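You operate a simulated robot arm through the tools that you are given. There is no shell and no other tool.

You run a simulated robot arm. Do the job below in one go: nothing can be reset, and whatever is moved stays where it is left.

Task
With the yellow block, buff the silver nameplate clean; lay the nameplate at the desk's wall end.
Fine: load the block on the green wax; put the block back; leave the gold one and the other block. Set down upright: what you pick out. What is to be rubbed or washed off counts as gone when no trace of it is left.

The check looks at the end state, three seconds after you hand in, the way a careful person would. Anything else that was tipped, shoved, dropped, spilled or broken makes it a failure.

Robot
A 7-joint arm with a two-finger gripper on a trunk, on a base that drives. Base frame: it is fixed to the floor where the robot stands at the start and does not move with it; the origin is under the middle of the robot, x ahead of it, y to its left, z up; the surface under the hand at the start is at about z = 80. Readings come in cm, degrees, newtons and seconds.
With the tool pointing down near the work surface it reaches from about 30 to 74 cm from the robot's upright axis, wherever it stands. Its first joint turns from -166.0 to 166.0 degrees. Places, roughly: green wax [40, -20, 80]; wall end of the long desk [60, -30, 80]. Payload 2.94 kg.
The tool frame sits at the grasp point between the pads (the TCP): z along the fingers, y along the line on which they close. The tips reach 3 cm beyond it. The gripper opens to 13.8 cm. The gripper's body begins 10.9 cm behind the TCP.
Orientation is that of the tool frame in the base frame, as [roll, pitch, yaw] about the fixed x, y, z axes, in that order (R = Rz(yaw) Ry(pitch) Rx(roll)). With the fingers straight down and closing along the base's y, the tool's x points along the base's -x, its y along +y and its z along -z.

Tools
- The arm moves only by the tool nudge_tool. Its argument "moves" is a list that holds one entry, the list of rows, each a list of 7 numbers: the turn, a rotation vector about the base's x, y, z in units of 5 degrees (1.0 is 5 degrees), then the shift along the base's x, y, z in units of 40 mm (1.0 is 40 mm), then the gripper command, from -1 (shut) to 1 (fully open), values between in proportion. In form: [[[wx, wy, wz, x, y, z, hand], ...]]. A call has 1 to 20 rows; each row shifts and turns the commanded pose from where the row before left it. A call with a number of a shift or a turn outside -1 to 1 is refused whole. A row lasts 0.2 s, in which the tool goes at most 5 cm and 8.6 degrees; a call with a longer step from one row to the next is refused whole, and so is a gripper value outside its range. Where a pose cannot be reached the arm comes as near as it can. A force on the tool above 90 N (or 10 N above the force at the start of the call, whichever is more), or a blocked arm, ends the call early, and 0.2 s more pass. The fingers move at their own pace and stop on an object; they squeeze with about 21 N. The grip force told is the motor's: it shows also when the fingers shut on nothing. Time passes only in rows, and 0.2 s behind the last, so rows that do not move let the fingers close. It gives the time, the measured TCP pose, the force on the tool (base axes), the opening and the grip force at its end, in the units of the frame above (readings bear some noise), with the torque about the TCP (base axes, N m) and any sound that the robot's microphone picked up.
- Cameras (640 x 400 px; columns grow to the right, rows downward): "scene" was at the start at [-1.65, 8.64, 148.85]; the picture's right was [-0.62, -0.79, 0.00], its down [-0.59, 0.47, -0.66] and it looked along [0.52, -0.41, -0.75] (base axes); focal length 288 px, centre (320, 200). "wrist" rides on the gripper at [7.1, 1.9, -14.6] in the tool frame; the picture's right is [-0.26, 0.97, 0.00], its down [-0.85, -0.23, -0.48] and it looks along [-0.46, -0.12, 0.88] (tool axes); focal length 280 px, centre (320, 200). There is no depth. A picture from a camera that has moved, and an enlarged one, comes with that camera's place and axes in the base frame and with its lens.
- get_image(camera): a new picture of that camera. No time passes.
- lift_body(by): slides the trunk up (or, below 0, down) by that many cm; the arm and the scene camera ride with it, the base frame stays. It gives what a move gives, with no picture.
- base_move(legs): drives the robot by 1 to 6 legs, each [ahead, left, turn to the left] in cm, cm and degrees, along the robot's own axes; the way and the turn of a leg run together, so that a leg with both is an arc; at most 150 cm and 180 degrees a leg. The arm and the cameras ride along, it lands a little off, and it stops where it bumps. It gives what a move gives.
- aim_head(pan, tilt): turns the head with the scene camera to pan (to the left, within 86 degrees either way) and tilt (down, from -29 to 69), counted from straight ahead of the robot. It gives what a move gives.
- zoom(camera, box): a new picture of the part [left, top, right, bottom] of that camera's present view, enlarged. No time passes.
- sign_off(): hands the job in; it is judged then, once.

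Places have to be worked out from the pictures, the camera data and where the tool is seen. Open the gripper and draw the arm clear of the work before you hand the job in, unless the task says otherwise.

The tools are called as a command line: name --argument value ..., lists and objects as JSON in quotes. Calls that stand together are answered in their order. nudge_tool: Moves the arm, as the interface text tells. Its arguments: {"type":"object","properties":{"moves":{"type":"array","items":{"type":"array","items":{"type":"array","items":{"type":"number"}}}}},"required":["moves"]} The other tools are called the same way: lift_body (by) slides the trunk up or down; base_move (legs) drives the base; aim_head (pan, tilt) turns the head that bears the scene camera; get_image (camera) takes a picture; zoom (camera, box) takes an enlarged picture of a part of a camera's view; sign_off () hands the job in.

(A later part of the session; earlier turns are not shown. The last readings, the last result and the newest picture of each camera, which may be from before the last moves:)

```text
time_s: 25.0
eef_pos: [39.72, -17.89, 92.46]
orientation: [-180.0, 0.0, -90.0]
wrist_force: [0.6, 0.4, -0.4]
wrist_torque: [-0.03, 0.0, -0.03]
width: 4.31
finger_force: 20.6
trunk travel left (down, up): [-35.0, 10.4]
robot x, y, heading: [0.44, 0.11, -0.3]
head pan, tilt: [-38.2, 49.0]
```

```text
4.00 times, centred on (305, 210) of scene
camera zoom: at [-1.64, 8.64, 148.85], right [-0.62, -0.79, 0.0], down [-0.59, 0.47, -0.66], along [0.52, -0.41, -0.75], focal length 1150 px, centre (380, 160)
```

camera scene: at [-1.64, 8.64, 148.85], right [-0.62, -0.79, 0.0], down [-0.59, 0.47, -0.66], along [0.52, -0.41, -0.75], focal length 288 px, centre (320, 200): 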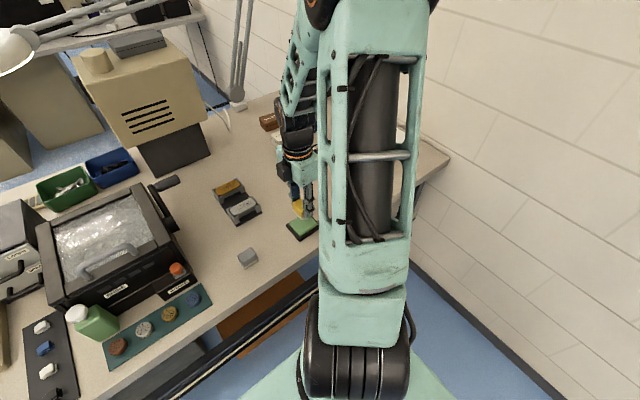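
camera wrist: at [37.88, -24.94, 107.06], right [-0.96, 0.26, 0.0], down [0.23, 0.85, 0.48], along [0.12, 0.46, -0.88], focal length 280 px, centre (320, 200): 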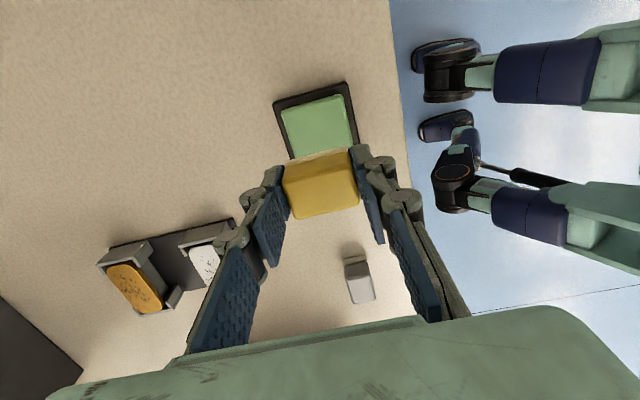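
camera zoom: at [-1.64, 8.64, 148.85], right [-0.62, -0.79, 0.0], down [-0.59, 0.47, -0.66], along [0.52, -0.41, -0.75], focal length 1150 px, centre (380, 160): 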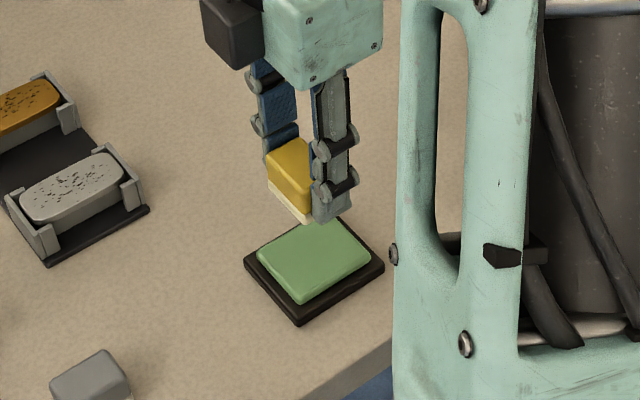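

The wax tray is undisturbed and the block is still held. I'll zoom on the felt to see whether it picked up wax.

zoom --camera "wrist" --box '[270, 130, 370, 220]'

zoom --camera "scene" --box '[315, 188, 345, 222]'

zoom --camera "scene" --box '[318, 190, 342, 218]'

```text
4.44 times, centred on (320, 175) of wrist
camera zoom: at [37.88, -24.94, 107.06], right [-0.96, 0.26, 0.0], down [0.23, 0.85, 0.48], along [0.12, 0.46, -0.88], focal length 1246 px, centre (320, 311)
```

zoom: 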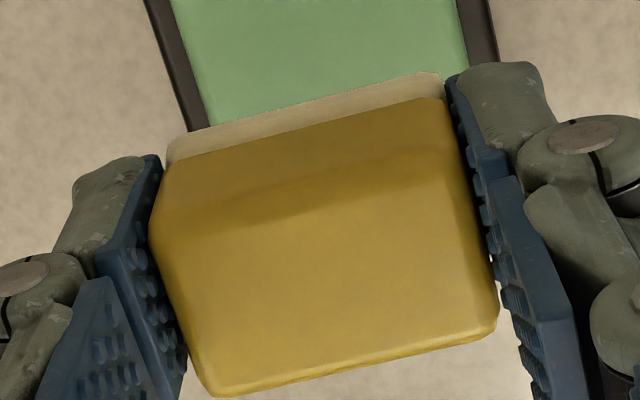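

```text
11.76 times, centred on (330, 205) of scene
camera zoom: at [-1.64, 8.64, 148.85], right [-0.62, -0.79, 0.0], down [-0.59, 0.47, -0.66], along [0.52, -0.41, -0.75], focal length 3384 px, centre (202, 141)
```

zoom: 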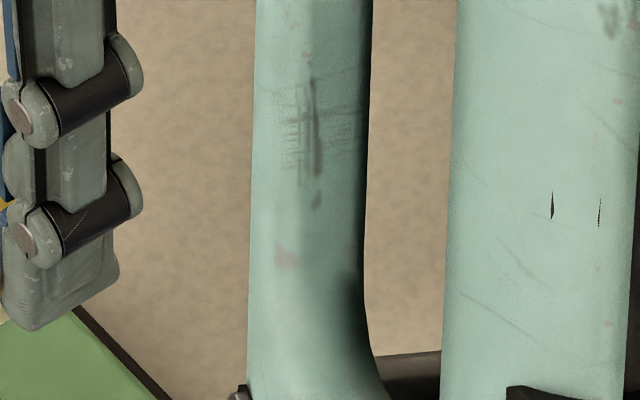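

```text
14.29 times, centred on (330, 204) of scene
camera zoom: at [-1.64, 8.64, 148.85], right [-0.62, -0.79, 0.0], down [-0.59, 0.47, -0.66], along [0.52, -0.41, -0.75], focal length 4109 px, centre (177, 143)
```

zoom: 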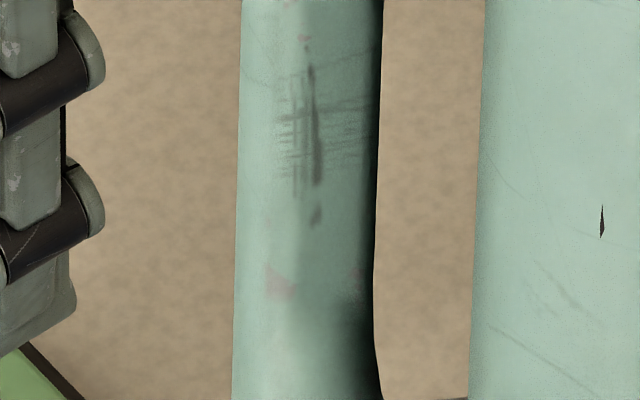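

The felt now looks creamy rather than white, so it seems loaded. Next I carry it to above the silver plate at about (54.7, -6.9).

nudge_tool --moves '[[[0, 0, 0, 0, 0, 0.25, -1], [0, 0, 0, 0.2, 0.15, 0, -1], [0, 0, 0, 0.4, 0.29, 0, -1], [0, 0, 0, 0.42, 0.31, 0, -1], [0, 0, 0, 0.42, 0.31, 0, -1], [0, 0, 0, 0.42, 0.31, 0, -1], [0, 0, 0, 0.42, 0.31, 0, -1], [0, 0, 0, 0.42, 0.31, 0, -1], [0, 0, 0, 0.42, 0.31, 0, -1], [0, 0, 0, 0.4, 0.29, 0, -1], [0, 0, 0, 0.22, 0.16, 0, -1], [0, 0, 0, 0, 0, 0, -1]]]'

get_image --camera "wrist"

zoom --camera "scene" --box '[190, 120, 320, 250]'

```text
time_s: 27.6
eef_pos: [54.51, -7.02, 93.26]
orientation: [-179.9, -0.1, -90.0]
wrist_force: [-0.1, 0.1, -0.6]
wrist_torque: [-0.01, 0.0, 0.01]
width: 4.29
finger_force: 21.2
trunk travel left (down, up): [-35.0, 10.4]
robot x, y, heading: [0.29, -0.08, 0.1]
head pan, tilt: [-38.2, 49.0]
```

```text
taken
camera wrist: at [52.61, -13.99, 107.99], right [-0.96, 0.26, 0.0], down [0.23, 0.85, 0.48], along [0.12, 0.46, -0.88], focal length 280 px, centre (320, 200)
```

wrist: 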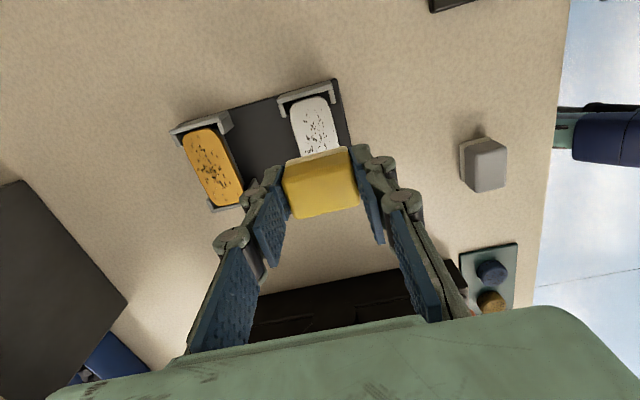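

```text
3.08 times, centred on (255, 185) of scene
camera zoom: at [-1.64, 8.64, 148.85], right [-0.62, -0.79, 0.0], down [-0.59, 0.47, -0.66], along [0.52, -0.41, -0.75], focal length 885 px, centre (520, 246)
```

zoom: 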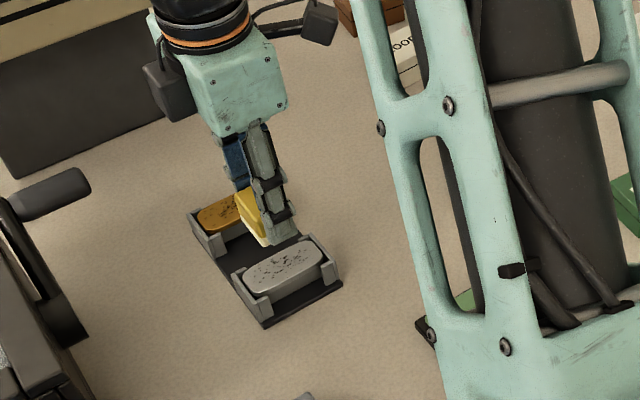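

The plate's centre line is at x ≈ 54.66; I shift 0.12 cm and lower the felt to just above the plate.

nudge_tool --moves '[[[0, 0, 0, 0.03, 0, -0.4, -1], [0, 0, 0, 0, 0, -0.4, -1], [0, 0, 0, 0, 0, -0.25, -1], [0, 0, 0, 0, 0, 0, -1]]]'

zoom --camera "wrist" --box '[220, 60, 440, 250]'

zoom --camera "scene" --box '[200, 150, 290, 230]'

```text
time_s: 28.6
eef_pos: [54.9, -7.1, 89.09]
orientation: [-180.0, 0.0, -90.0]
wrist_force: [-0.8, -0.2, -0.8]
wrist_torque: [0.01, 0.01, -0.01]
width: 4.3
finger_force: 20.3
trunk travel left (down, up): [-35.0, 10.4]
robot x, y, heading: [0.05, -0.16, 0.2]
head pan, tilt: [-38.2, 49.0]
```

```text
2.11 times, centred on (330, 155) of wrist
camera zoom: at [52.84, -14.01, 103.71], right [-0.96, 0.26, 0.0], down [0.23, 0.85, 0.48], along [0.12, 0.46, -0.88], focal length 590 px, centre (299, 295)
```

zoom: 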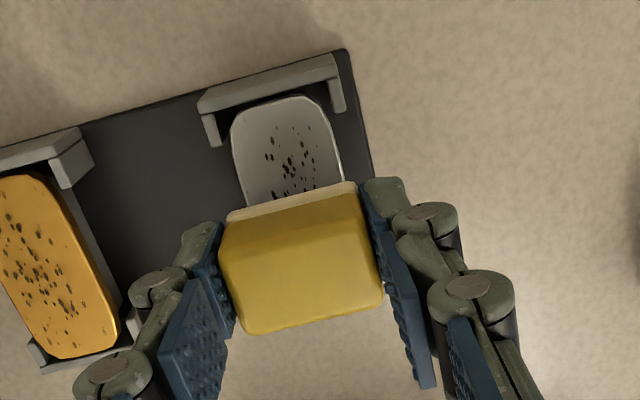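

```text
5.00 times, centred on (245, 190) of scene
camera zoom: at [-1.64, 8.64, 148.85], right [-0.62, -0.79, 0.0], down [-0.59, 0.47, -0.66], along [0.52, -0.41, -0.75], focal length 1438 px, centre (695, 250)
```

zoom: 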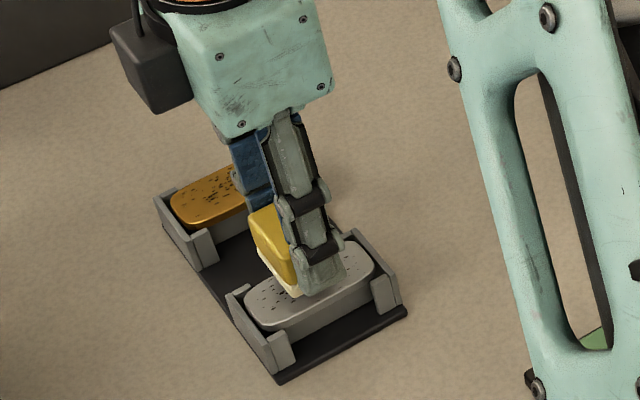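

Well aligned over the plate. Lowering in small steps to find contact.

nudge_tool --moves '[[[0, 0, 0, 0, 0, -0.05, -1], [0, 0, 0, 0, 0, -0.05, -1], [0, 0, 0, 0, 0, 0, -1]]]'

```text
time_s: 29.4
eef_pos: [54.81, -6.82, 88.67]
orientation: [180.0, 0.0, -90.0]
wrist_force: [-0.5, 0.2, -0.5]
wrist_torque: [-0.01, 0.01, 0.01]
width: 4.31
finger_force: 21.4
trunk travel left (down, up): [-35.0, 10.4]
robot x, y, heading: [0.17, -0.27, 0.1]
head pan, tilt: [-38.2, 49.0]
```

No contact yet at 88.7; continuing down in small steps.

nudge_tool --moves '[[[0, 0, 0, 0, 0, -0.05, -1], [0, 0, 0, 0, 0, 0, -1]]]'

```text
time_s: 30.0
eef_pos: [54.71, -6.89, 88.54]
orientation: [180.0, 0.0, -90.0]
wrist_force: [-0.4, -1.7, -0.9]
wrist_torque: [0.01, -0.01, 0.02]
width: 4.3
finger_force: 21.1
trunk travel left (down, up): [-35.0, 10.4]
robot x, y, heading: [0.03, 0.14, 0.1]
head pan, tilt: [-38.2, 49.0]
```

nudge_tool --moves '[[[0, 0, 0, 0, 0, -0.05, -1], [0, 0, 0, 0, 0, 0, -1]]]'

```text
time_s: 30.6
eef_pos: [54.9, -6.81, 88.4]
orientation: [-179.9, -0.1, -90.1]
wrist_force: [-0.1, -0.4, -0.9]
wrist_torque: [-0.01, 0.02, 0.0]
width: 4.29
finger_force: 21.2
trunk travel left (down, up): [-35.0, 10.4]
robot x, y, heading: [-0.2, -0.1, 0.0]
head pan, tilt: [-38.2, 49.0]
```

Still free at 88.4. Another two small steps of 0.2 cm down, reading force.

nudge_tool --moves '[[[0, 0, 0, 0, 0, -0.05, -1], [0, 0, 0, 0, 0, 0, -1]]]'

```text
time_s: 31.2
eef_pos: [54.83, -6.88, 88.12]
orientation: [179.9, 0.0, -89.9]
wrist_force: [0.0, -0.8, -0.9]
wrist_torque: [-0.02, 0.0, 0.0]
width: 4.31
finger_force: 21.0
trunk travel left (down, up): [-35.0, 10.4]
robot x, y, heading: [0.17, 0.06, -0.0]
head pan, tilt: [-38.2, 49.0]
```

No contact at 88.1 yet; another 0.2 cm step down.

nudge_tool --moves '[[[0, 0, 0, 0, 0, -0.05, -1], [0, 0, 0, 0, 0, 0, -1]]]'

zoom --camera "scene" --box '[215, 170, 275, 230]'

```text
time_s: 31.8
eef_pos: [54.83, -6.93, 87.97]
orientation: [180.0, -0.1, -90.1]
wrist_force: [0.4, -0.1, -0.7]
wrist_torque: [-0.02, -0.02, 0.02]
width: 4.3
finger_force: 20.8
trunk travel left (down, up): [-35.0, 10.4]
robot x, y, heading: [0.33, -0.39, -0.3]
head pan, tilt: [-38.2, 49.0]
```

```text
6.67 times, centred on (245, 200) of scene
camera zoom: at [-1.64, 8.64, 148.85], right [-0.62, -0.79, 0.0], down [-0.59, 0.47, -0.66], along [0.52, -0.41, -0.75], focal length 1917 px, centre (820, 200)
```

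zoom: 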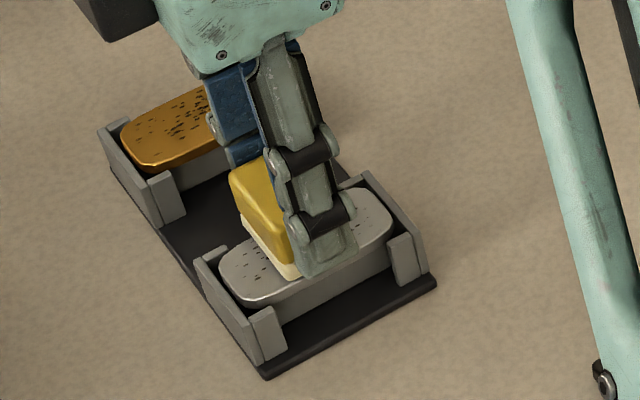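

The felt is just about on the plate. Two finer steps of 0.1 cm each.

nudge_tool --moves '[[[0, 0, 0, 0, 0, -0.025, -1], [0, 0, 0, 0, 0, -0.025, -1], [0, 0, 0, 0, 0, 0, -1]]]'

```text
time_s: 32.6
eef_pos: [54.82, -7.0, 87.77]
orientation: [180.0, -0.1, -90.1]
wrist_force: [-0.1, 0.6, 0.1]
wrist_torque: [0.0, 0.0, 0.02]
width: 4.3
finger_force: 20.8
trunk travel left (down, up): [-35.0, 10.4]
robot x, y, heading: [-0.16, 0.14, -0.1]
head pan, tilt: [-38.2, 49.0]
```

Force is barely changing; one more 0.1 cm step pair.

nudge_tool --moves '[[[0, 0, 0, 0, 0, -0.025, -1], [0, 0, 0, 0, 0, -0.01, -1], [0, 0, 0, 0, 0, 0, -1]]]'

```text
time_s: 33.4
eef_pos: [54.96, -6.89, 87.48]
orientation: [180.0, 0.0, -90.0]
wrist_force: [0.4, 0.3, -1.0]
wrist_torque: [-0.02, 0.03, 0.0]
width: 4.31
finger_force: 21.2
trunk travel left (down, up): [-35.0, 10.4]
robot x, y, heading: [-0.14, 0.01, -0.0]
head pan, tilt: [-38.2, 49.0]
```

Not touching yet at about 87.5; another 0.12 cm.

nudge_tool --moves '[[[0, 0, 0, 0, 0, -0.03, -1], [0, 0, 0, 0, 0, 0, -1]]]'

```text
time_s: 34.0
eef_pos: [54.86, -6.91, 87.53]
orientation: [180.0, 0.0, -90.0]
wrist_force: [0.8, -0.8, 2.3]
wrist_torque: [-0.04, 0.01, 0.0]
width: 4.3
finger_force: 20.5
trunk travel left (down, up): [-35.0, 10.4]
robot x, y, heading: [0.06, 0.06, -0.0]
head pan, tilt: [-38.2, 49.0]
```

Contact starts (2.3 N). I add about 0.06 cm for a light press and stroke along the plate ±2.2 cm in y.

nudge_tool --moves '[[[0, 0, 0, 0, 0, -0.015, -1], [0, 0, 0, 0, 0.14, 0, -1], [0, 0, 0, 0, 0.14, 0, -1], [0, 0, 0, 0, 0.14, 0, -1], [0, 0, 0, 0, 0.13, 0, -1], [0, 0, 0, 0, -0.14, 0, -1], [0, 0, 0, 0, -0.14, 0, -1], [0, 0, 0, 0, -0.14, 0, -1], [0, 0, 0, 0, -0.13, 0, -1], [0, 0, 0, 0, -0.14, 0, -1], [0, 0, 0, 0, -0.14, 0, -1], [0, 0, 0, 0, -0.14, 0, -1], [0, 0, 0, 0, -0.13, 0, -1], [0, 0, 0, 0, 0.14, 0, -1], [0, 0, 0, 0, 0.14, 0, -1], [0, 0, 0, 0, 0.14, 0, -1], [0, 0, 0, 0, 0.13, 0, -1], [0, 0, 0, 0, 0, 0, -1]]]'

zoom --camera "wrist" --box '[220, 60, 440, 250]'

zoom --camera "scene" --box '[215, 170, 275, 230]'

```text
time_s: 37.8
eef_pos: [54.77, -6.9, 87.46]
orientation: [-179.9, 0.0, -89.9]
wrist_force: [0.3, -3.6, 8.1]
wrist_torque: [-0.08, 0.03, 0.04]
width: 4.32
finger_force: 20.8
trunk travel left (down, up): [-35.0, 10.4]
robot x, y, heading: [0.05, 0.1, 0.2]
head pan, tilt: [-38.2, 49.0]
```

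```text
2.11 times, centred on (330, 155) of wrist
camera zoom: at [52.78, -14.02, 102.11], right [-0.96, 0.26, 0.0], down [0.23, 0.85, 0.48], along [0.13, 0.46, -0.88], focal length 590 px, centre (299, 295)
```

zoom: 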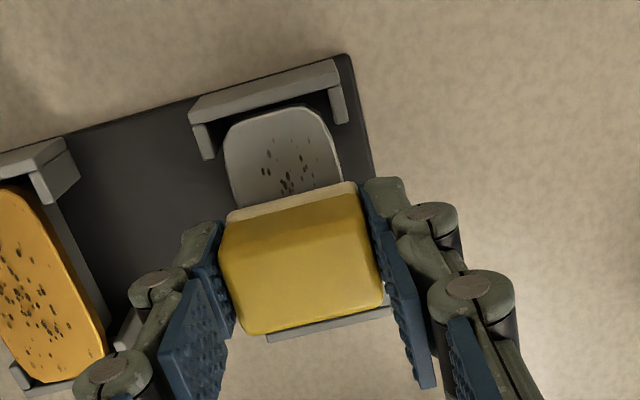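

```text
6.67 times, centred on (245, 200) of scene
camera zoom: at [-1.73, 8.62, 148.85], right [-0.62, -0.79, 0.0], down [-0.59, 0.47, -0.66], along [0.52, -0.41, -0.75], focal length 1917 px, centre (820, 200)
```

zoom: 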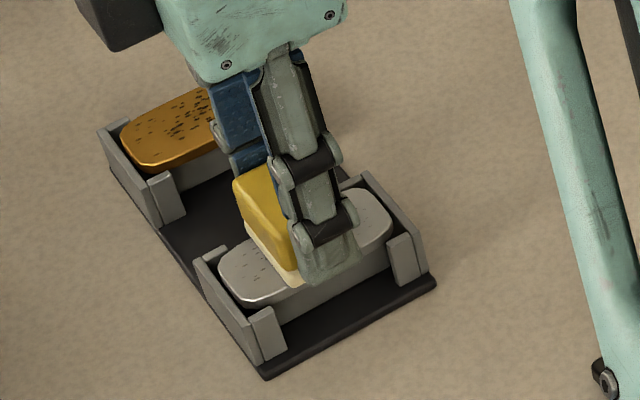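

The marks look fainter after one pass at 8 N, and nothing has shifted. Continuing strokes with slightly more pressure.

nudge_tool --moves '[[[0, 0, 0, 0, 0.2, -0.005, -1], [0, 0, 0, 0, 0.2, 0, -1], [0, 0, 0, 0, 0.18, 0, -1], [0, 0, 0, 0, -0.2, 0, -1], [0, 0, 0, 0, -0.2, 0, -1], [0, 0, 0, 0, -0.2, 0, -1], [0, 0, 0, 0, -0.2, 0, -1], [0, 0, 0, 0, -0.2, 0, -1], [0, 0, 0, 0, -0.16, 0, -1], [0, 0, 0, 0, 0.2, 0, -1], [0, 0, 0, 0, 0.2, 0, -1], [0, 0, 0, 0, 0.2, 0, -1], [0, 0, 0, 0, 0.2, 0, -1], [0, 0, 0, 0, 0.2, 0, -1], [0, 0, 0, 0, 0.16, 0, -1], [0, 0, 0, 0, -0.2, 0, -1], [0, 0, 0, 0, -0.2, 0, -1], [0, 0, 0, 0, -0.18, 0, -1], [0, 0, 0, 0, 0, 0, -1]]]'

zoom --camera "wrist" --box '[220, 60, 440, 250]'

zoom --camera "scene" --box '[215, 170, 275, 230]'

```text
time_s: 41.8
eef_pos: [54.86, -6.89, 87.49]
orientation: [-179.9, 0.0, -90.0]
wrist_force: [1.0, 3.0, 11.9]
wrist_torque: [0.22, 0.0, -0.01]
width: 4.29
finger_force: 20.7
trunk travel left (down, up): [-35.0, 10.4]
robot x, y, heading: [-0.06, -0.22, 0.2]
head pan, tilt: [-38.2, 49.0]
```

```text
2.11 times, centred on (330, 155) of wrist
camera zoom: at [52.88, -13.95, 102.09], right [-0.97, 0.26, 0.0], down [0.23, 0.85, 0.48], along [0.13, 0.46, -0.88], focal length 590 px, centre (299, 295)
```

zoom: 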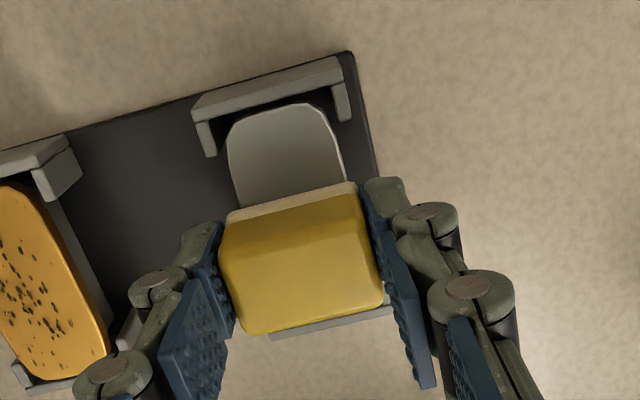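

```text
6.67 times, centred on (245, 200) of scene
camera zoom: at [-1.77, 8.69, 148.85], right [-0.62, -0.79, 0.0], down [-0.59, 0.47, -0.66], along [0.52, -0.41, -0.75], focal length 1917 px, centre (820, 200)
```

zoom: 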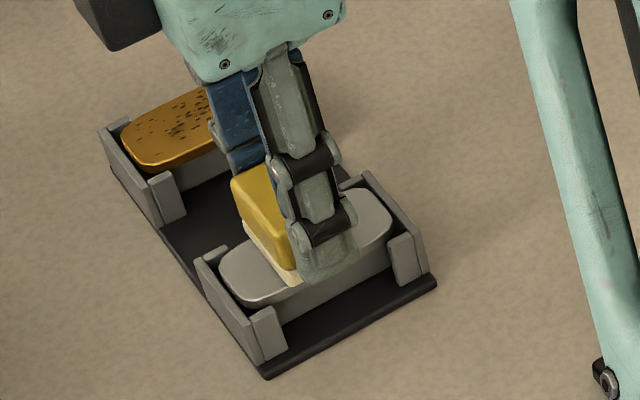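

The visible ends look clean. I'll do one more full pass for safety, then lift off and inspect.

nudge_tool --moves '[[[0, 0, 0, 0, 0.2, 0, -1], [0, 0, 0, 0, 0.2, 0, -1], [0, 0, 0, 0, 0.2, 0, -1], [0, 0, 0, 0, -0.2, 0, -1], [0, 0, 0, 0, -0.2, 0, -1], [0, 0, 0, 0, -0.2, 0, -1], [0, 0, 0, 0, -0.2, 0, -1], [0, 0, 0, 0, -0.2, 0, -1], [0, 0, 0, 0, -0.2, 0, -1], [0, 0, 0, 0, 0.2, 0, -1], [0, 0, 0, 0, 0.2, 0, -1], [0, 0, 0, 0, 0.2, 0, -1], [0, 0, 0, 0, 0, 0, -1], [0, 0, 0, 0, 0, 0.1, -1], [0, 0, 0, 0, 0, 0.3, -1], [0, 0, 0, 0, 0, 0.5, -1], [0, 0, 0, 0, 0, 0.5, -1], [0, 0, 0, 0, 0, 0.3, -1], [0, 0, 0, 0, 0, 0, -1]]]'

get_image --camera "wrist"

zoom --camera "scene" --box '[205, 165, 270, 230]'

```text
time_s: 45.8
eef_pos: [54.87, -7.03, 94.24]
orientation: [179.9, 0.0, -90.0]
wrist_force: [0.2, -0.3, -0.6]
wrist_torque: [-0.01, 0.02, 0.03]
width: 4.3
finger_force: 20.5
trunk travel left (down, up): [-35.0, 10.4]
robot x, y, heading: [-0.28, -0.08, -0.1]
head pan, tilt: [-38.2, 49.0]
```

```text
taken
camera wrist: at [52.92, -14.01, 108.87], right [-0.96, 0.26, 0.0], down [0.23, 0.85, 0.48], along [0.12, 0.46, -0.88], focal length 280 px, centre (320, 200)
```

wrist: 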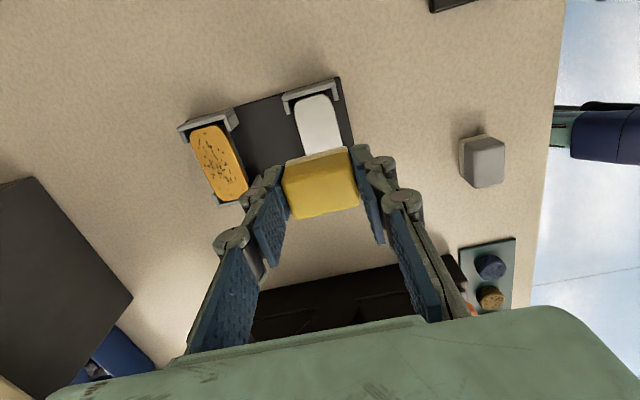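

```text
6.15 times, centred on (238, 198) of scene
camera zoom: at [-1.64, 8.64, 148.85], right [-0.62, -0.79, 0.0], down [-0.59, 0.47, -0.66], along [0.52, -0.41, -0.75], focal length 1770 px, centre (828, 215)
```

zoom: 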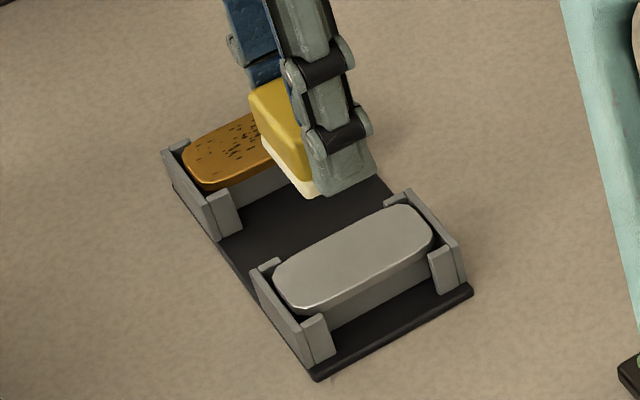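

The silver plate looks clean; I'll zoom very close to be sure no trace is left while the block is still in hand.

zoom --camera "scene" --box '[228, 194, 256, 220]'

zoom --camera "wrist" --box '[275, 75, 365, 165]'

```text
15.38 times, centred on (242, 207) of scene
camera zoom: at [-1.64, 8.64, 148.85], right [-0.62, -0.79, 0.0], down [-0.59, 0.47, -0.66], along [0.52, -0.41, -0.75], focal length 4425 px, centre (1520, 92)
```

zoom: 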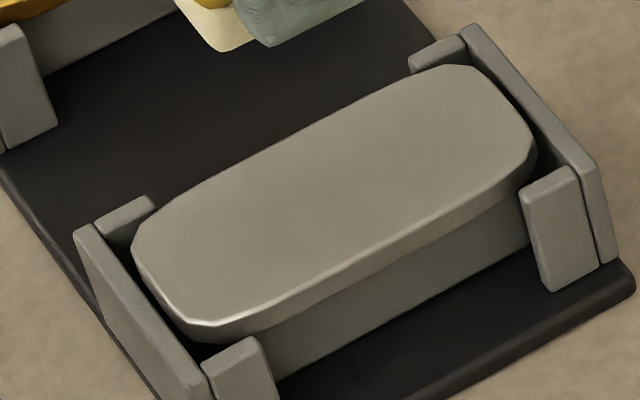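

```text
4.44 times, centred on (320, 120) of wrist
camera zoom: at [52.92, -14.01, 108.87], right [-0.96, 0.26, 0.0], down [0.23, 0.85, 0.48], along [0.12, 0.46, -0.88], focal length 1246 px, centre (320, 556)
```

zoom: 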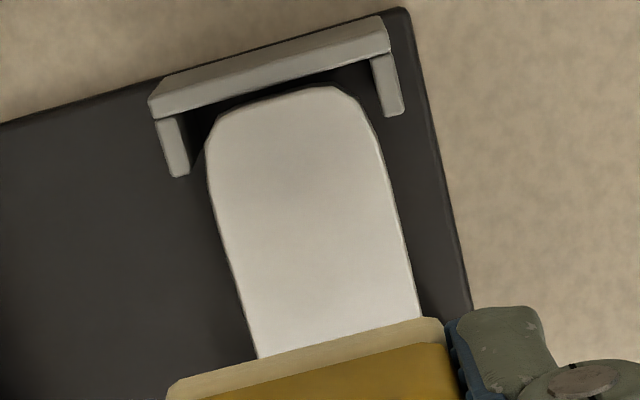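

No trace of marks remains on the silver plate. Now I return the block: rotate the hand back -90° so its long side is along y, moving to above its original place (39.35, -8.3).

nudge_tool --moves '[[[0, 0, -0.5, -0.1, -0.01, 0, -1], [0, 0, -1, -0.2, -0.018, 0, -1], [0, 0, -1, -0.22, -0.018, 0, -1], [0, 0, -1, -0.22, -0.018, 0, -1], [0, 0, -1, -0.22, -0.018, 0, -1], [0, 0, -1, -0.22, -0.018, 0, -1], [0, 0, -1, -0.22, -0.018, 0, -1], [0, 0, -1, -0.22, -0.018, 0, -1], [0, 0, -1, -0.22, -0.018, 0, -1], [0, 0, -1, -0.22, -0.018, 0, -1], [0, 0, -1, -0.22, -0.018, 0, -1], [0, 0, -1, -0.22, -0.018, 0, -1], [0, 0, -1, -0.22, -0.018, 0, -1], [0, 0, -1, -0.22, -0.018, 0, -1], [0, 0, -1, -0.22, -0.018, 0, -1], [0, 0, -1, -0.22, -0.018, 0, -1], [0, 0, -1, -0.22, -0.018, 0, -1], [0, 0, -1, -0.18, -0.018, 0, -1], [0, 0, -0.5, -0.08, -0.01, 0, -1], [0, 0, 0, 0, 0, 0, -1]]]'

get_image --camera "wrist"

get_image --camera "scene"

```text
time_s: 50.0
eef_pos: [39.33, -8.28, 94.3]
orientation: [-180.0, 0.0, 179.9]
wrist_force: [-1.1, 0.0, 0.2]
wrist_torque: [0.01, -0.02, 0.02]
width: 4.3
finger_force: 20.9
trunk travel left (down, up): [-35.0, 10.4]
robot x, y, heading: [0.19, 0.02, 0.0]
head pan, tilt: [-38.2, 49.0]
```

```text
taken
camera wrist: at [32.25, -6.25, 108.97], right [0.26, 0.96, 0.0], down [0.85, -0.23, 0.48], along [0.46, -0.13, -0.88], focal length 280 px, centre (320, 200)
```

wrist: 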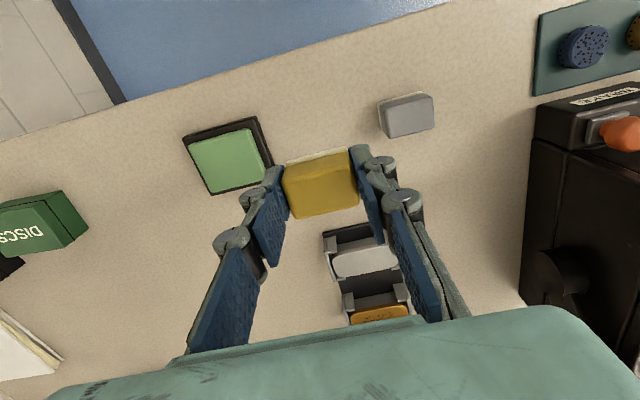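

```text
taken
camera scene: at [-1.64, 8.64, 148.85], right [-0.62, -0.79, 0.0], down [-0.59, 0.47, -0.66], along [0.52, -0.41, -0.75], focal length 288 px, centre (320, 200)
```

scene: 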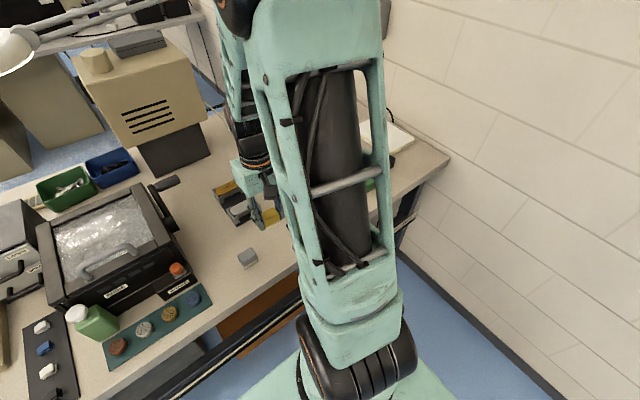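

The block is over its original place with its long side along y. I'll lower it to just above the desk.

nudge_tool --moves '[[[0, 0, 0, 0, -0.01, -0.4, -1], [0, 0, 0, 0, -0.01, -0.5, -1], [0, 0, 0, 0, 0, -0.5, -1], [0, 0, 0, 0, 0, -0.5, -1], [0, 0, 0, 0, 0, -0.35, -1], [0, 0, 0, 0, 0, -0.12, -1], [0, 0, 0, 0, 0, 0, -1]]]'

zoom --camera "scene" --box '[215, 190, 305, 290]'

get_image --camera "wrist"

```text
time_s: 51.6
eef_pos: [39.45, -8.17, 84.87]
orientation: [-180.0, 0.0, -179.9]
wrist_force: [-0.4, -0.6, 0.3]
wrist_torque: [0.01, 0.03, 0.01]
width: 4.28
finger_force: 21.3
trunk travel left (down, up): [-35.0, 10.4]
robot x, y, heading: [0.18, -0.12, -0.0]
head pan, tilt: [-38.2, 49.0]
```

```text
4.00 times, centred on (260, 240) of scene
camera zoom: at [-1.64, 8.64, 148.85], right [-0.62, -0.79, 0.0], down [-0.59, 0.47, -0.66], along [0.52, -0.41, -0.75], focal length 1150 px, centre (560, 40)
```

zoom: 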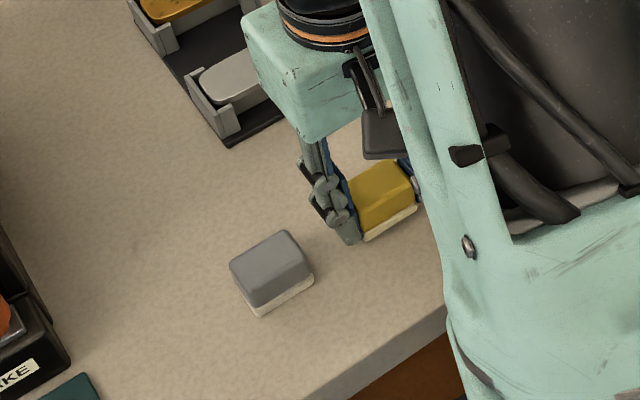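

```text
taken
camera wrist: at [32.23, -6.31, 99.45], right [0.26, 0.96, 0.0], down [0.85, -0.23, 0.48], along [0.46, -0.12, -0.88], focal length 280 px, centre (320, 200)
```

wrist: 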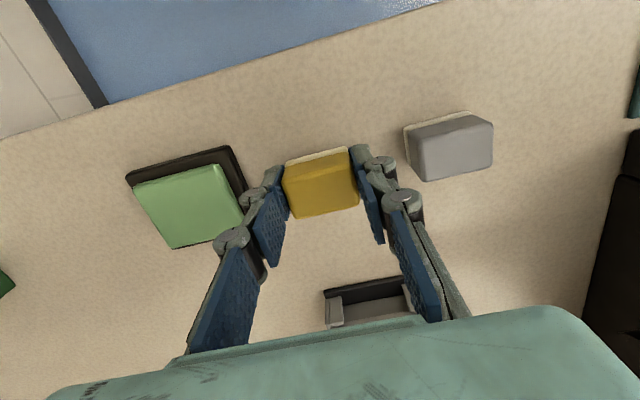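

About 0.8 cm to go. Small downward steps.

nudge_tool --moves '[[[0, 0, 0, 0, 0, -0.05, -1], [0, 0, 0, 0, 0, -0.05, -1], [0, 0, 0, 0, 0, -0.04, -1], [0, 0, 0, 0, 0, 0, -1]]]'

```text
time_s: 52.6
eef_pos: [39.36, -8.29, 84.19]
orientation: [179.9, -0.1, 179.9]
wrist_force: [0.1, -0.4, -0.7]
wrist_torque: [-0.02, 0.02, 0.0]
width: 4.3
finger_force: 20.9
trunk travel left (down, up): [-35.0, 10.4]
robot x, y, heading: [-0.23, 0.21, 0.0]
head pan, tilt: [-38.2, 49.0]
```

No contact at 84.2. Continuing in 0.1 cm steps.

nudge_tool --moves '[[[0, 0, 0, 0, 0, -0.03, -1], [0, 0, 0, 0, 0, -0.02, -1], [0, 0, 0, 0, 0, 0, -1]]]'

```text
time_s: 53.4
eef_pos: [39.45, -8.42, 83.82]
orientation: [180.0, 0.0, -180.0]
wrist_force: [0.2, -0.2, -0.5]
wrist_torque: [-0.02, -0.01, 0.0]
width: 4.31
finger_force: 21.0
trunk travel left (down, up): [-35.0, 10.4]
robot x, y, heading: [-0.19, -0.04, -0.1]
head pan, tilt: [-38.2, 49.0]
```

Still free; another 0.08–0.1 cm step.

nudge_tool --moves '[[[0, 0, 0, 0, 0, -0.025, -1], [0, 0, 0, 0, 0, 0, -1]]]'

```text
time_s: 54.0
eef_pos: [39.46, -8.5, 83.92]
orientation: [-180.0, 0.0, -179.9]
wrist_force: [-0.4, 0.0, -0.6]
wrist_torque: [-0.02, -0.01, 0.0]
width: 4.31
finger_force: 20.5
trunk travel left (down, up): [-35.0, 10.4]
robot x, y, heading: [-0.07, -0.07, -0.2]
head pan, tilt: [-38.2, 49.0]
```

Readings hover around 83.9 with no contact force; one more 0.1 cm step.

nudge_tool --moves '[[[0, 0, 0, 0, 0, -0.025, -1], [0, 0, 0, 0, 0, 0, -1]]]'

zoom --camera "scene" --box '[235, 210, 305, 270]'

```text
time_s: 54.6
eef_pos: [39.44, -8.36, 83.81]
orientation: [-179.9, 0.1, -180.0]
wrist_force: [-0.3, 0.3, 0.6]
wrist_torque: [0.01, -0.02, 0.02]
width: 4.32
finger_force: 21.1
trunk travel left (down, up): [-35.0, 10.4]
robot x, y, heading: [0.01, 0.17, -0.1]
head pan, tilt: [-38.2, 49.0]
```

```text
6.67 times, centred on (270, 240) of scene
camera zoom: at [-1.66, 8.64, 148.85], right [-0.62, -0.79, 0.0], down [-0.59, 0.47, -0.66], along [0.52, -0.41, -0.75], focal length 1917 px, centre (653, -67)
```

zoom: 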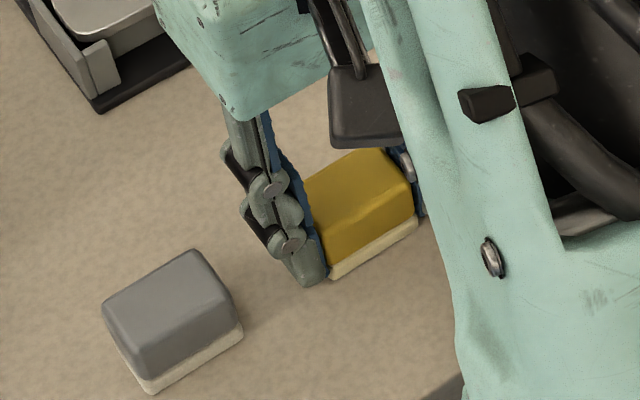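

Force is just turning positive, so it is about touching. One tiny step more, then open.

nudge_tool --moves '[[[0, 0, 0, 0, 0, -0.015, -1], [0, 0, 0, 0, 0, 0, -1]]]'

```text
time_s: 55.2
eef_pos: [39.37, -8.47, 83.83]
orientation: [-179.9, 0.2, -180.0]
wrist_force: [-1.5, -0.7, 8.6]
wrist_torque: [0.01, 0.06, 0.0]
width: 4.3
finger_force: 21.4
trunk travel left (down, up): [-35.0, 10.4]
robot x, y, heading: [-0.02, 0.17, -0.0]
head pan, tilt: [-38.2, 49.0]
```

Firmly on the desk (8.6 N). Opening the fingers gently to about 6.3 cm.

nudge_tool --moves '[[[0, 0, 0, 0, 0, 0.012, -1], [0, 0, 0, 0, 0, 0, -0.33], [0, 0, 0, 0, 0, 0, -0.25], [0, 0, 0, 0, 0, 0, -0.15], [0, 0, 0, 0, 0, 0, -0.08], [0, 0, 0, 0, 0, 0, -0.08]]]'

get_image --camera "wrist"

zoom --camera "scene" --box '[235, 210, 305, 270]'

```text
time_s: 56.6
eef_pos: [39.43, -8.31, 83.72]
orientation: [179.9, 0.0, -179.9]
wrist_force: [-1.0, -0.8, 0.3]
wrist_torque: [0.02, 0.01, 0.02]
width: 6.35
finger_force: 0.1
trunk travel left (down, up): [-35.0, 10.4]
robot x, y, heading: [0.02, 0.18, 0.1]
head pan, tilt: [-38.2, 49.0]
```

```text
taken
camera wrist: at [32.35, -6.35, 98.4], right [0.26, 0.96, 0.0], down [0.85, -0.23, 0.48], along [0.46, -0.12, -0.88], focal length 280 px, centre (320, 200)
```

wrist: 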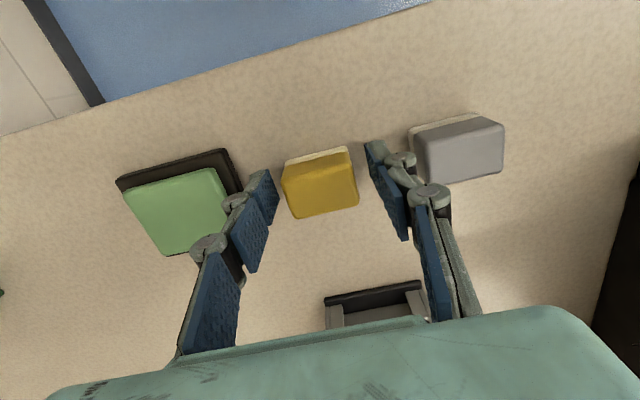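

```text
6.67 times, centred on (270, 240) of scene
camera zoom: at [-1.65, 8.64, 148.85], right [-0.62, -0.79, 0.0], down [-0.59, 0.47, -0.66], along [0.52, -0.41, -0.75], focal length 1917 px, centre (653, -67)
```

zoom: 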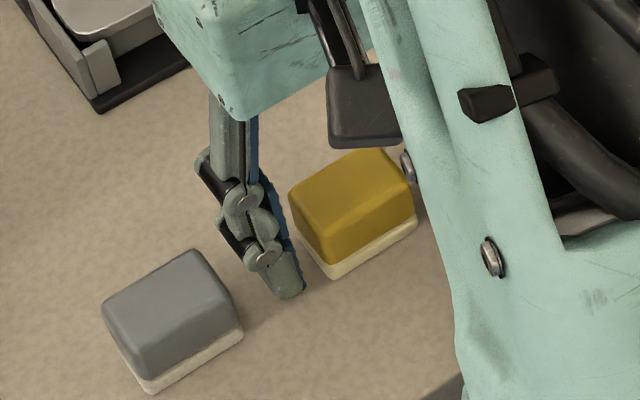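

The block is back upright where it started. I raise straight up, then head toward the wall-end area around (60, -30) to view it before fetching the plate.

nudge_tool --moves '[[[0, 0, 0, 0, 0, 0.3, -0.08], [0, 0, 0, 0, 0, 0.8, -0.08], [0, 0, 0, 0, 0, 1, -0.08], [0, 0, 0, 0, 0, 1, -0.08], [0, 0, 0, 0, 0, 0.9, -0.08], [0, 0, 0, 0.3, -0.7, 0.2, -0.08], [0, 0, 0, 0.3, -0.8, 0, -0.08], [0, 0, 0, 0.3, -0.8, 0, -0.08], [0, 0, 0, 0.3, -0.8, 0, -0.08], [0, 0, 0, 0.3, -0.8, 0, -0.08], [0, 0, 0, 0, 0, 0, -0.08]]]'

get_image --camera "wrist"

get_image --camera "scene"

```text
time_s: 59.0
eef_pos: [45.35, -23.77, 100.45]
orientation: [180.0, 0.0, 179.9]
wrist_force: [0.2, -0.4, 0.2]
wrist_torque: [-0.02, -0.03, 0.0]
width: 6.34
finger_force: 0.0
trunk travel left (down, up): [-35.0, 10.4]
robot x, y, heading: [0.24, -0.04, 0.0]
head pan, tilt: [-38.2, 49.0]
```

```text
taken
camera wrist: at [38.18, -21.87, 115.08], right [0.26, 0.96, 0.0], down [0.85, -0.23, 0.48], along [0.46, -0.12, -0.88], focal length 280 px, centre (320, 200)
```

wrist: 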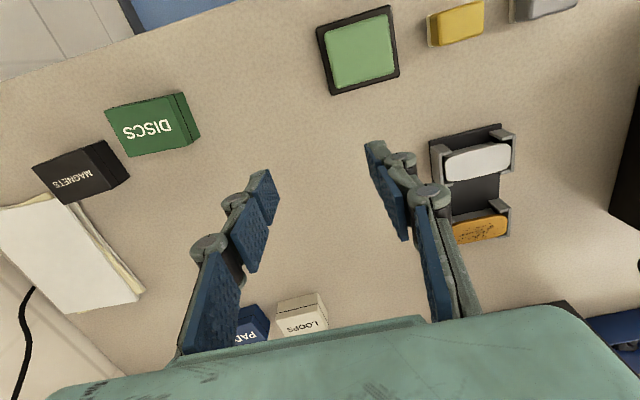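

```text
taken
camera scene: at [-1.64, 8.64, 148.85], right [-0.62, -0.79, 0.0], down [-0.59, 0.47, -0.66], along [0.52, -0.41, -0.75], focal length 288 px, centre (320, 200)
```

scene: 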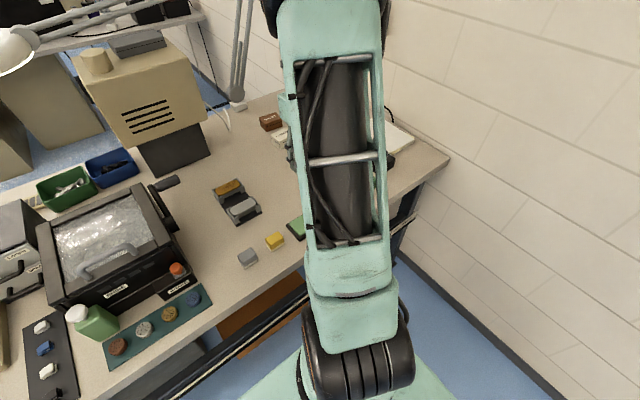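

The area around (60, -30) is bare desk, clear of the boxes and notebook. Now I turn the hand +90° and move above the silver plate to grip its long sides between the posts.

nudge_tool --moves '[[[0, 0, 0.5, 0.06, 0.12, 0, -0.2], [0, 0, 1, 0.13, 0.235, 0, -0.2], [0, 0, 1, 0.13, 0.235, 0, -0.2], [0, 0, 1, 0.13, 0.235, 0, -0.2], [0, 0, 1, 0.13, 0.235, 0, -0.2], [0, 0, 1, 0.13, 0.235, 0, -0.2], [0, 0, 1, 0.13, 0.235, 0, -0.2], [0, 0, 1, 0.13, 0.235, 0, -0.2], [0, 0, 1, 0.13, 0.235, 0, -0.2], [0, 0, 1, 0.13, 0.235, 0, -0.2], [0, 0, 1, 0.13, 0.235, 0, -0.2], [0, 0, 1, 0.13, 0.235, 0, -0.2], [0, 0, 1, 0.13, 0.235, 0, -0.2], [0, 0, 1, 0.13, 0.235, 0, -0.2], [0, 0, 1, 0.13, 0.235, 0, -0.2], [0, 0, 1, 0.13, 0.235, 0, -0.2], [0, 0, 1, 0.13, 0.235, 0, -0.2], [0, 0, 1, 0.13, 0.235, 0, -0.2], [0, 0, 0.5, 0.06, 0.11, 0, -0.2], [0, 0, 0, 0, 0, 0, -0.2]]]'

get_image --camera "wrist"

zoom --camera "scene" --box '[205, 165, 295, 265]'

```text
time_s: 63.2
eef_pos: [54.78, -6.99, 100.45]
orientation: [-180.0, 0.0, -89.9]
wrist_force: [-0.2, -0.7, 0.4]
wrist_torque: [0.0, 0.01, -0.04]
width: 5.51
finger_force: 0.0
trunk travel left (down, up): [-35.0, 10.4]
robot x, y, heading: [0.11, -0.3, 0.1]
head pan, tilt: [-38.2, 49.0]
```

```text
taken
camera wrist: at [52.78, -14.02, 115.15], right [-0.97, 0.26, 0.0], down [0.23, 0.85, 0.48], along [0.12, 0.46, -0.88], focal length 280 px, centre (320, 200)
```

wrist: 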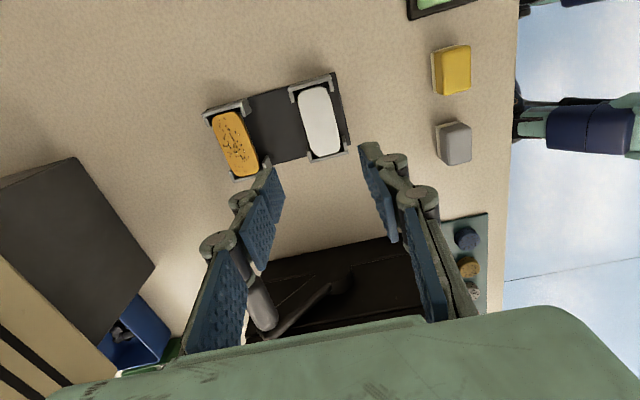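

```text
4.00 times, centred on (250, 215) of scene
camera zoom: at [-1.65, 8.64, 148.85], right [-0.62, -0.79, 0.0], down [-0.59, 0.47, -0.66], along [0.52, -0.41, -0.75], focal length 1150 px, centre (600, 140)
```

zoom: 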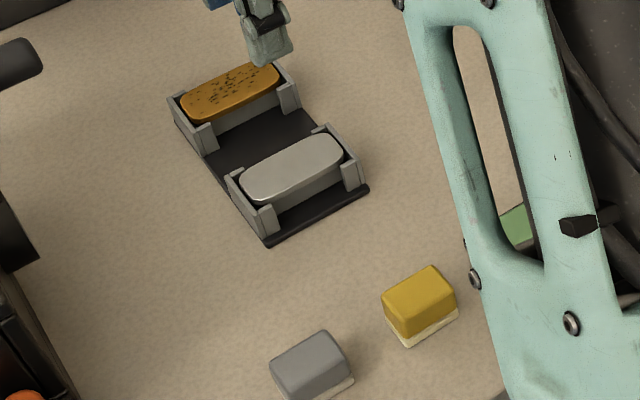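

I'll zoom on the plate from the wrist to fix its centre and see the gaps between posts.

zoom --camera "wrist" --box '[265, 65, 365, 175]'

zoom --camera "scene" --box '[225, 190, 260, 225]'

```text
3.64 times, centred on (315, 120) of wrist
camera zoom: at [52.78, -14.02, 115.15], right [-0.97, 0.26, 0.0], down [0.23, 0.85, 0.48], along [0.12, 0.46, -0.88], focal length 1020 px, centre (338, 491)
```

zoom: 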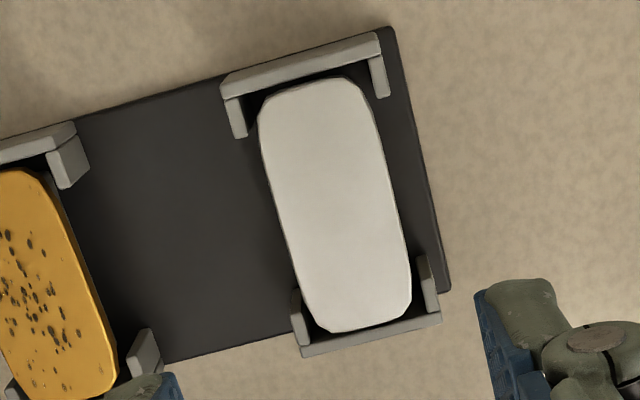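

```text
11.43 times, centred on (242, 208) of scene
camera zoom: at [-1.65, 8.64, 148.85], right [-0.62, -0.79, 0.0], down [-0.59, 0.47, -0.66], along [0.52, -0.41, -0.75], focal length 3287 px, centre (1206, 114)
```

zoom: 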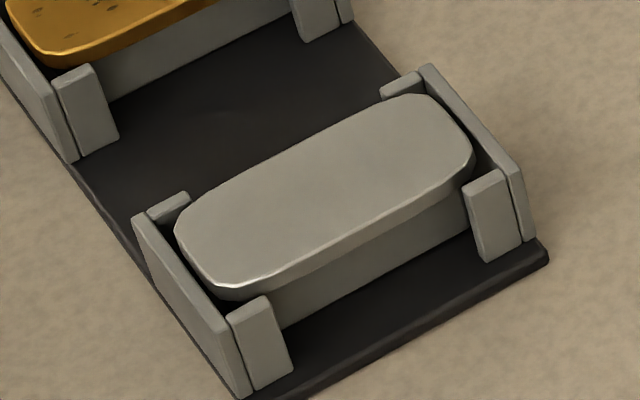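

The plate spans x 53.0–56.4, y -10.7 to -3.2 (centre about 54.68, -6.96), right under the tool. Descending to TCP ≈ 85.3 with fingers open 5.5 cm.

nudge_tool --moves '[[[0, 0, 0, 0, -0.01, -0.7, -0.2], [0, 0, 0, 0, 0, -0.8, -0.2], [0, 0, 0, 0, 0, -0.8, -0.2], [0, 0, 0, 0, 0, -0.7, -0.2], [0, 0, 0, 0, 0, -0.4, -0.2], [0, 0, 0, 0, 0, -0.3, -0.2], [0, 0, 0, 0, 0, -0.1, -0.2], [0, 0, 0, 0, 0, 0, -0.2]]]'

get_image --camera "wrist"

zoom --camera "scene" --box '[215, 170, 275, 230]'

```text
time_s: 65.0
eef_pos: [54.71, -7.17, 85.43]
orientation: [-180.0, 0.0, -90.0]
wrist_force: [-0.2, 0.4, 0.5]
wrist_torque: [0.0, 0.02, 0.0]
width: 5.53
finger_force: 0.0
trunk travel left (down, up): [-35.0, 10.4]
robot x, y, heading: [0.01, -0.22, -0.3]
head pan, tilt: [-38.2, 49.0]
```

```text
taken
camera wrist: at [52.69, -14.11, 100.01], right [-0.96, 0.26, 0.0], down [0.23, 0.85, 0.48], along [0.13, 0.46, -0.88], focal length 280 px, centre (320, 200)
```

wrist: 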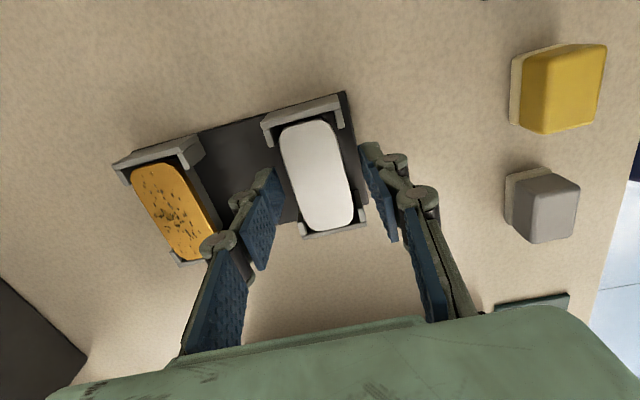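

```text
6.67 times, centred on (245, 200) of scene
camera zoom: at [-1.65, 8.64, 148.85], right [-0.62, -0.79, 0.0], down [-0.59, 0.47, -0.66], along [0.52, -0.41, -0.75], focal length 1917 px, centre (820, 200)
```

zoom: 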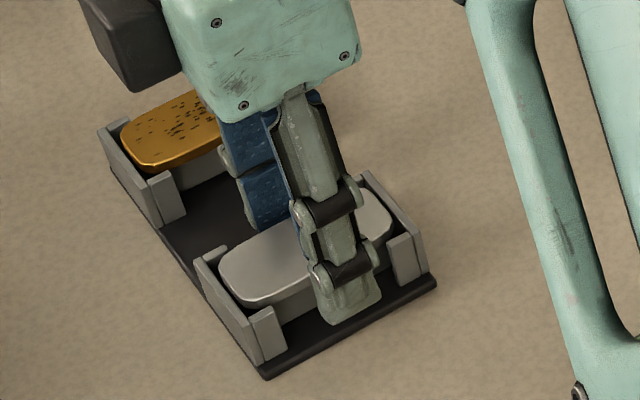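

The fingers straddle the plate between the posts, clear of the gold nest. I lower 0.2 cm more and close.

nudge_tool --moves '[[[0, 0, 0, 0, 0.01, -0.06, -0.2], [0, 0, 0, 0, 0, 0, -0.35], [0, 0, 0, 0, 0, 0, -1], [0, 0, 0, 0, 0, 0, -1], [0, 0, 0, 0, 0, 0, -1], [0, 0, 0, 0, 0, 0, -1]]]'

get_image --camera "wrist"

zoom --camera "scene" --box '[215, 170, 275, 230]'

```text
time_s: 66.4
eef_pos: [54.62, -7.05, 85.15]
orientation: [-180.0, 0.1, -89.9]
wrist_force: [0.0, -0.2, 0.7]
wrist_torque: [-0.02, 0.0, -0.01]
width: 3.48
finger_force: 21.0
trunk travel left (down, up): [-35.0, 10.4]
robot x, y, heading: [-0.26, -0.0, 0.1]
head pan, tilt: [-38.2, 49.0]
```

```text
taken
camera wrist: at [52.7, -14.08, 99.76], right [-0.96, 0.26, 0.0], down [0.23, 0.85, 0.48], along [0.13, 0.46, -0.88], focal length 280 px, centre (320, 200)
```

wrist: 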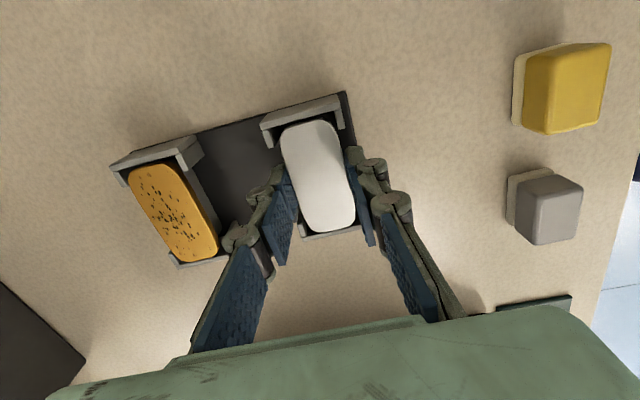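

```text
6.67 times, centred on (245, 200) of scene
camera zoom: at [-1.65, 8.64, 148.85], right [-0.62, -0.79, 0.0], down [-0.59, 0.47, -0.66], along [0.52, -0.41, -0.75], focal length 1917 px, centre (820, 200)
```

zoom: 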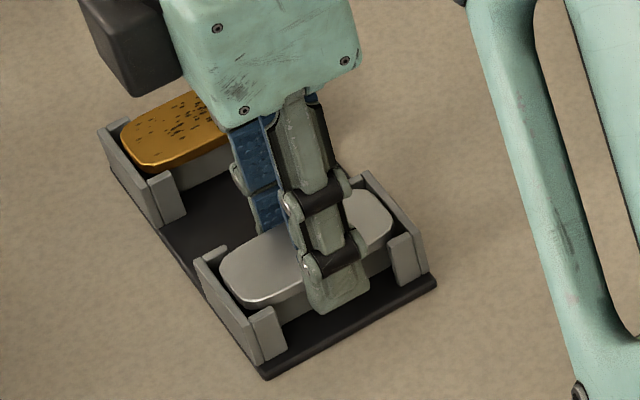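

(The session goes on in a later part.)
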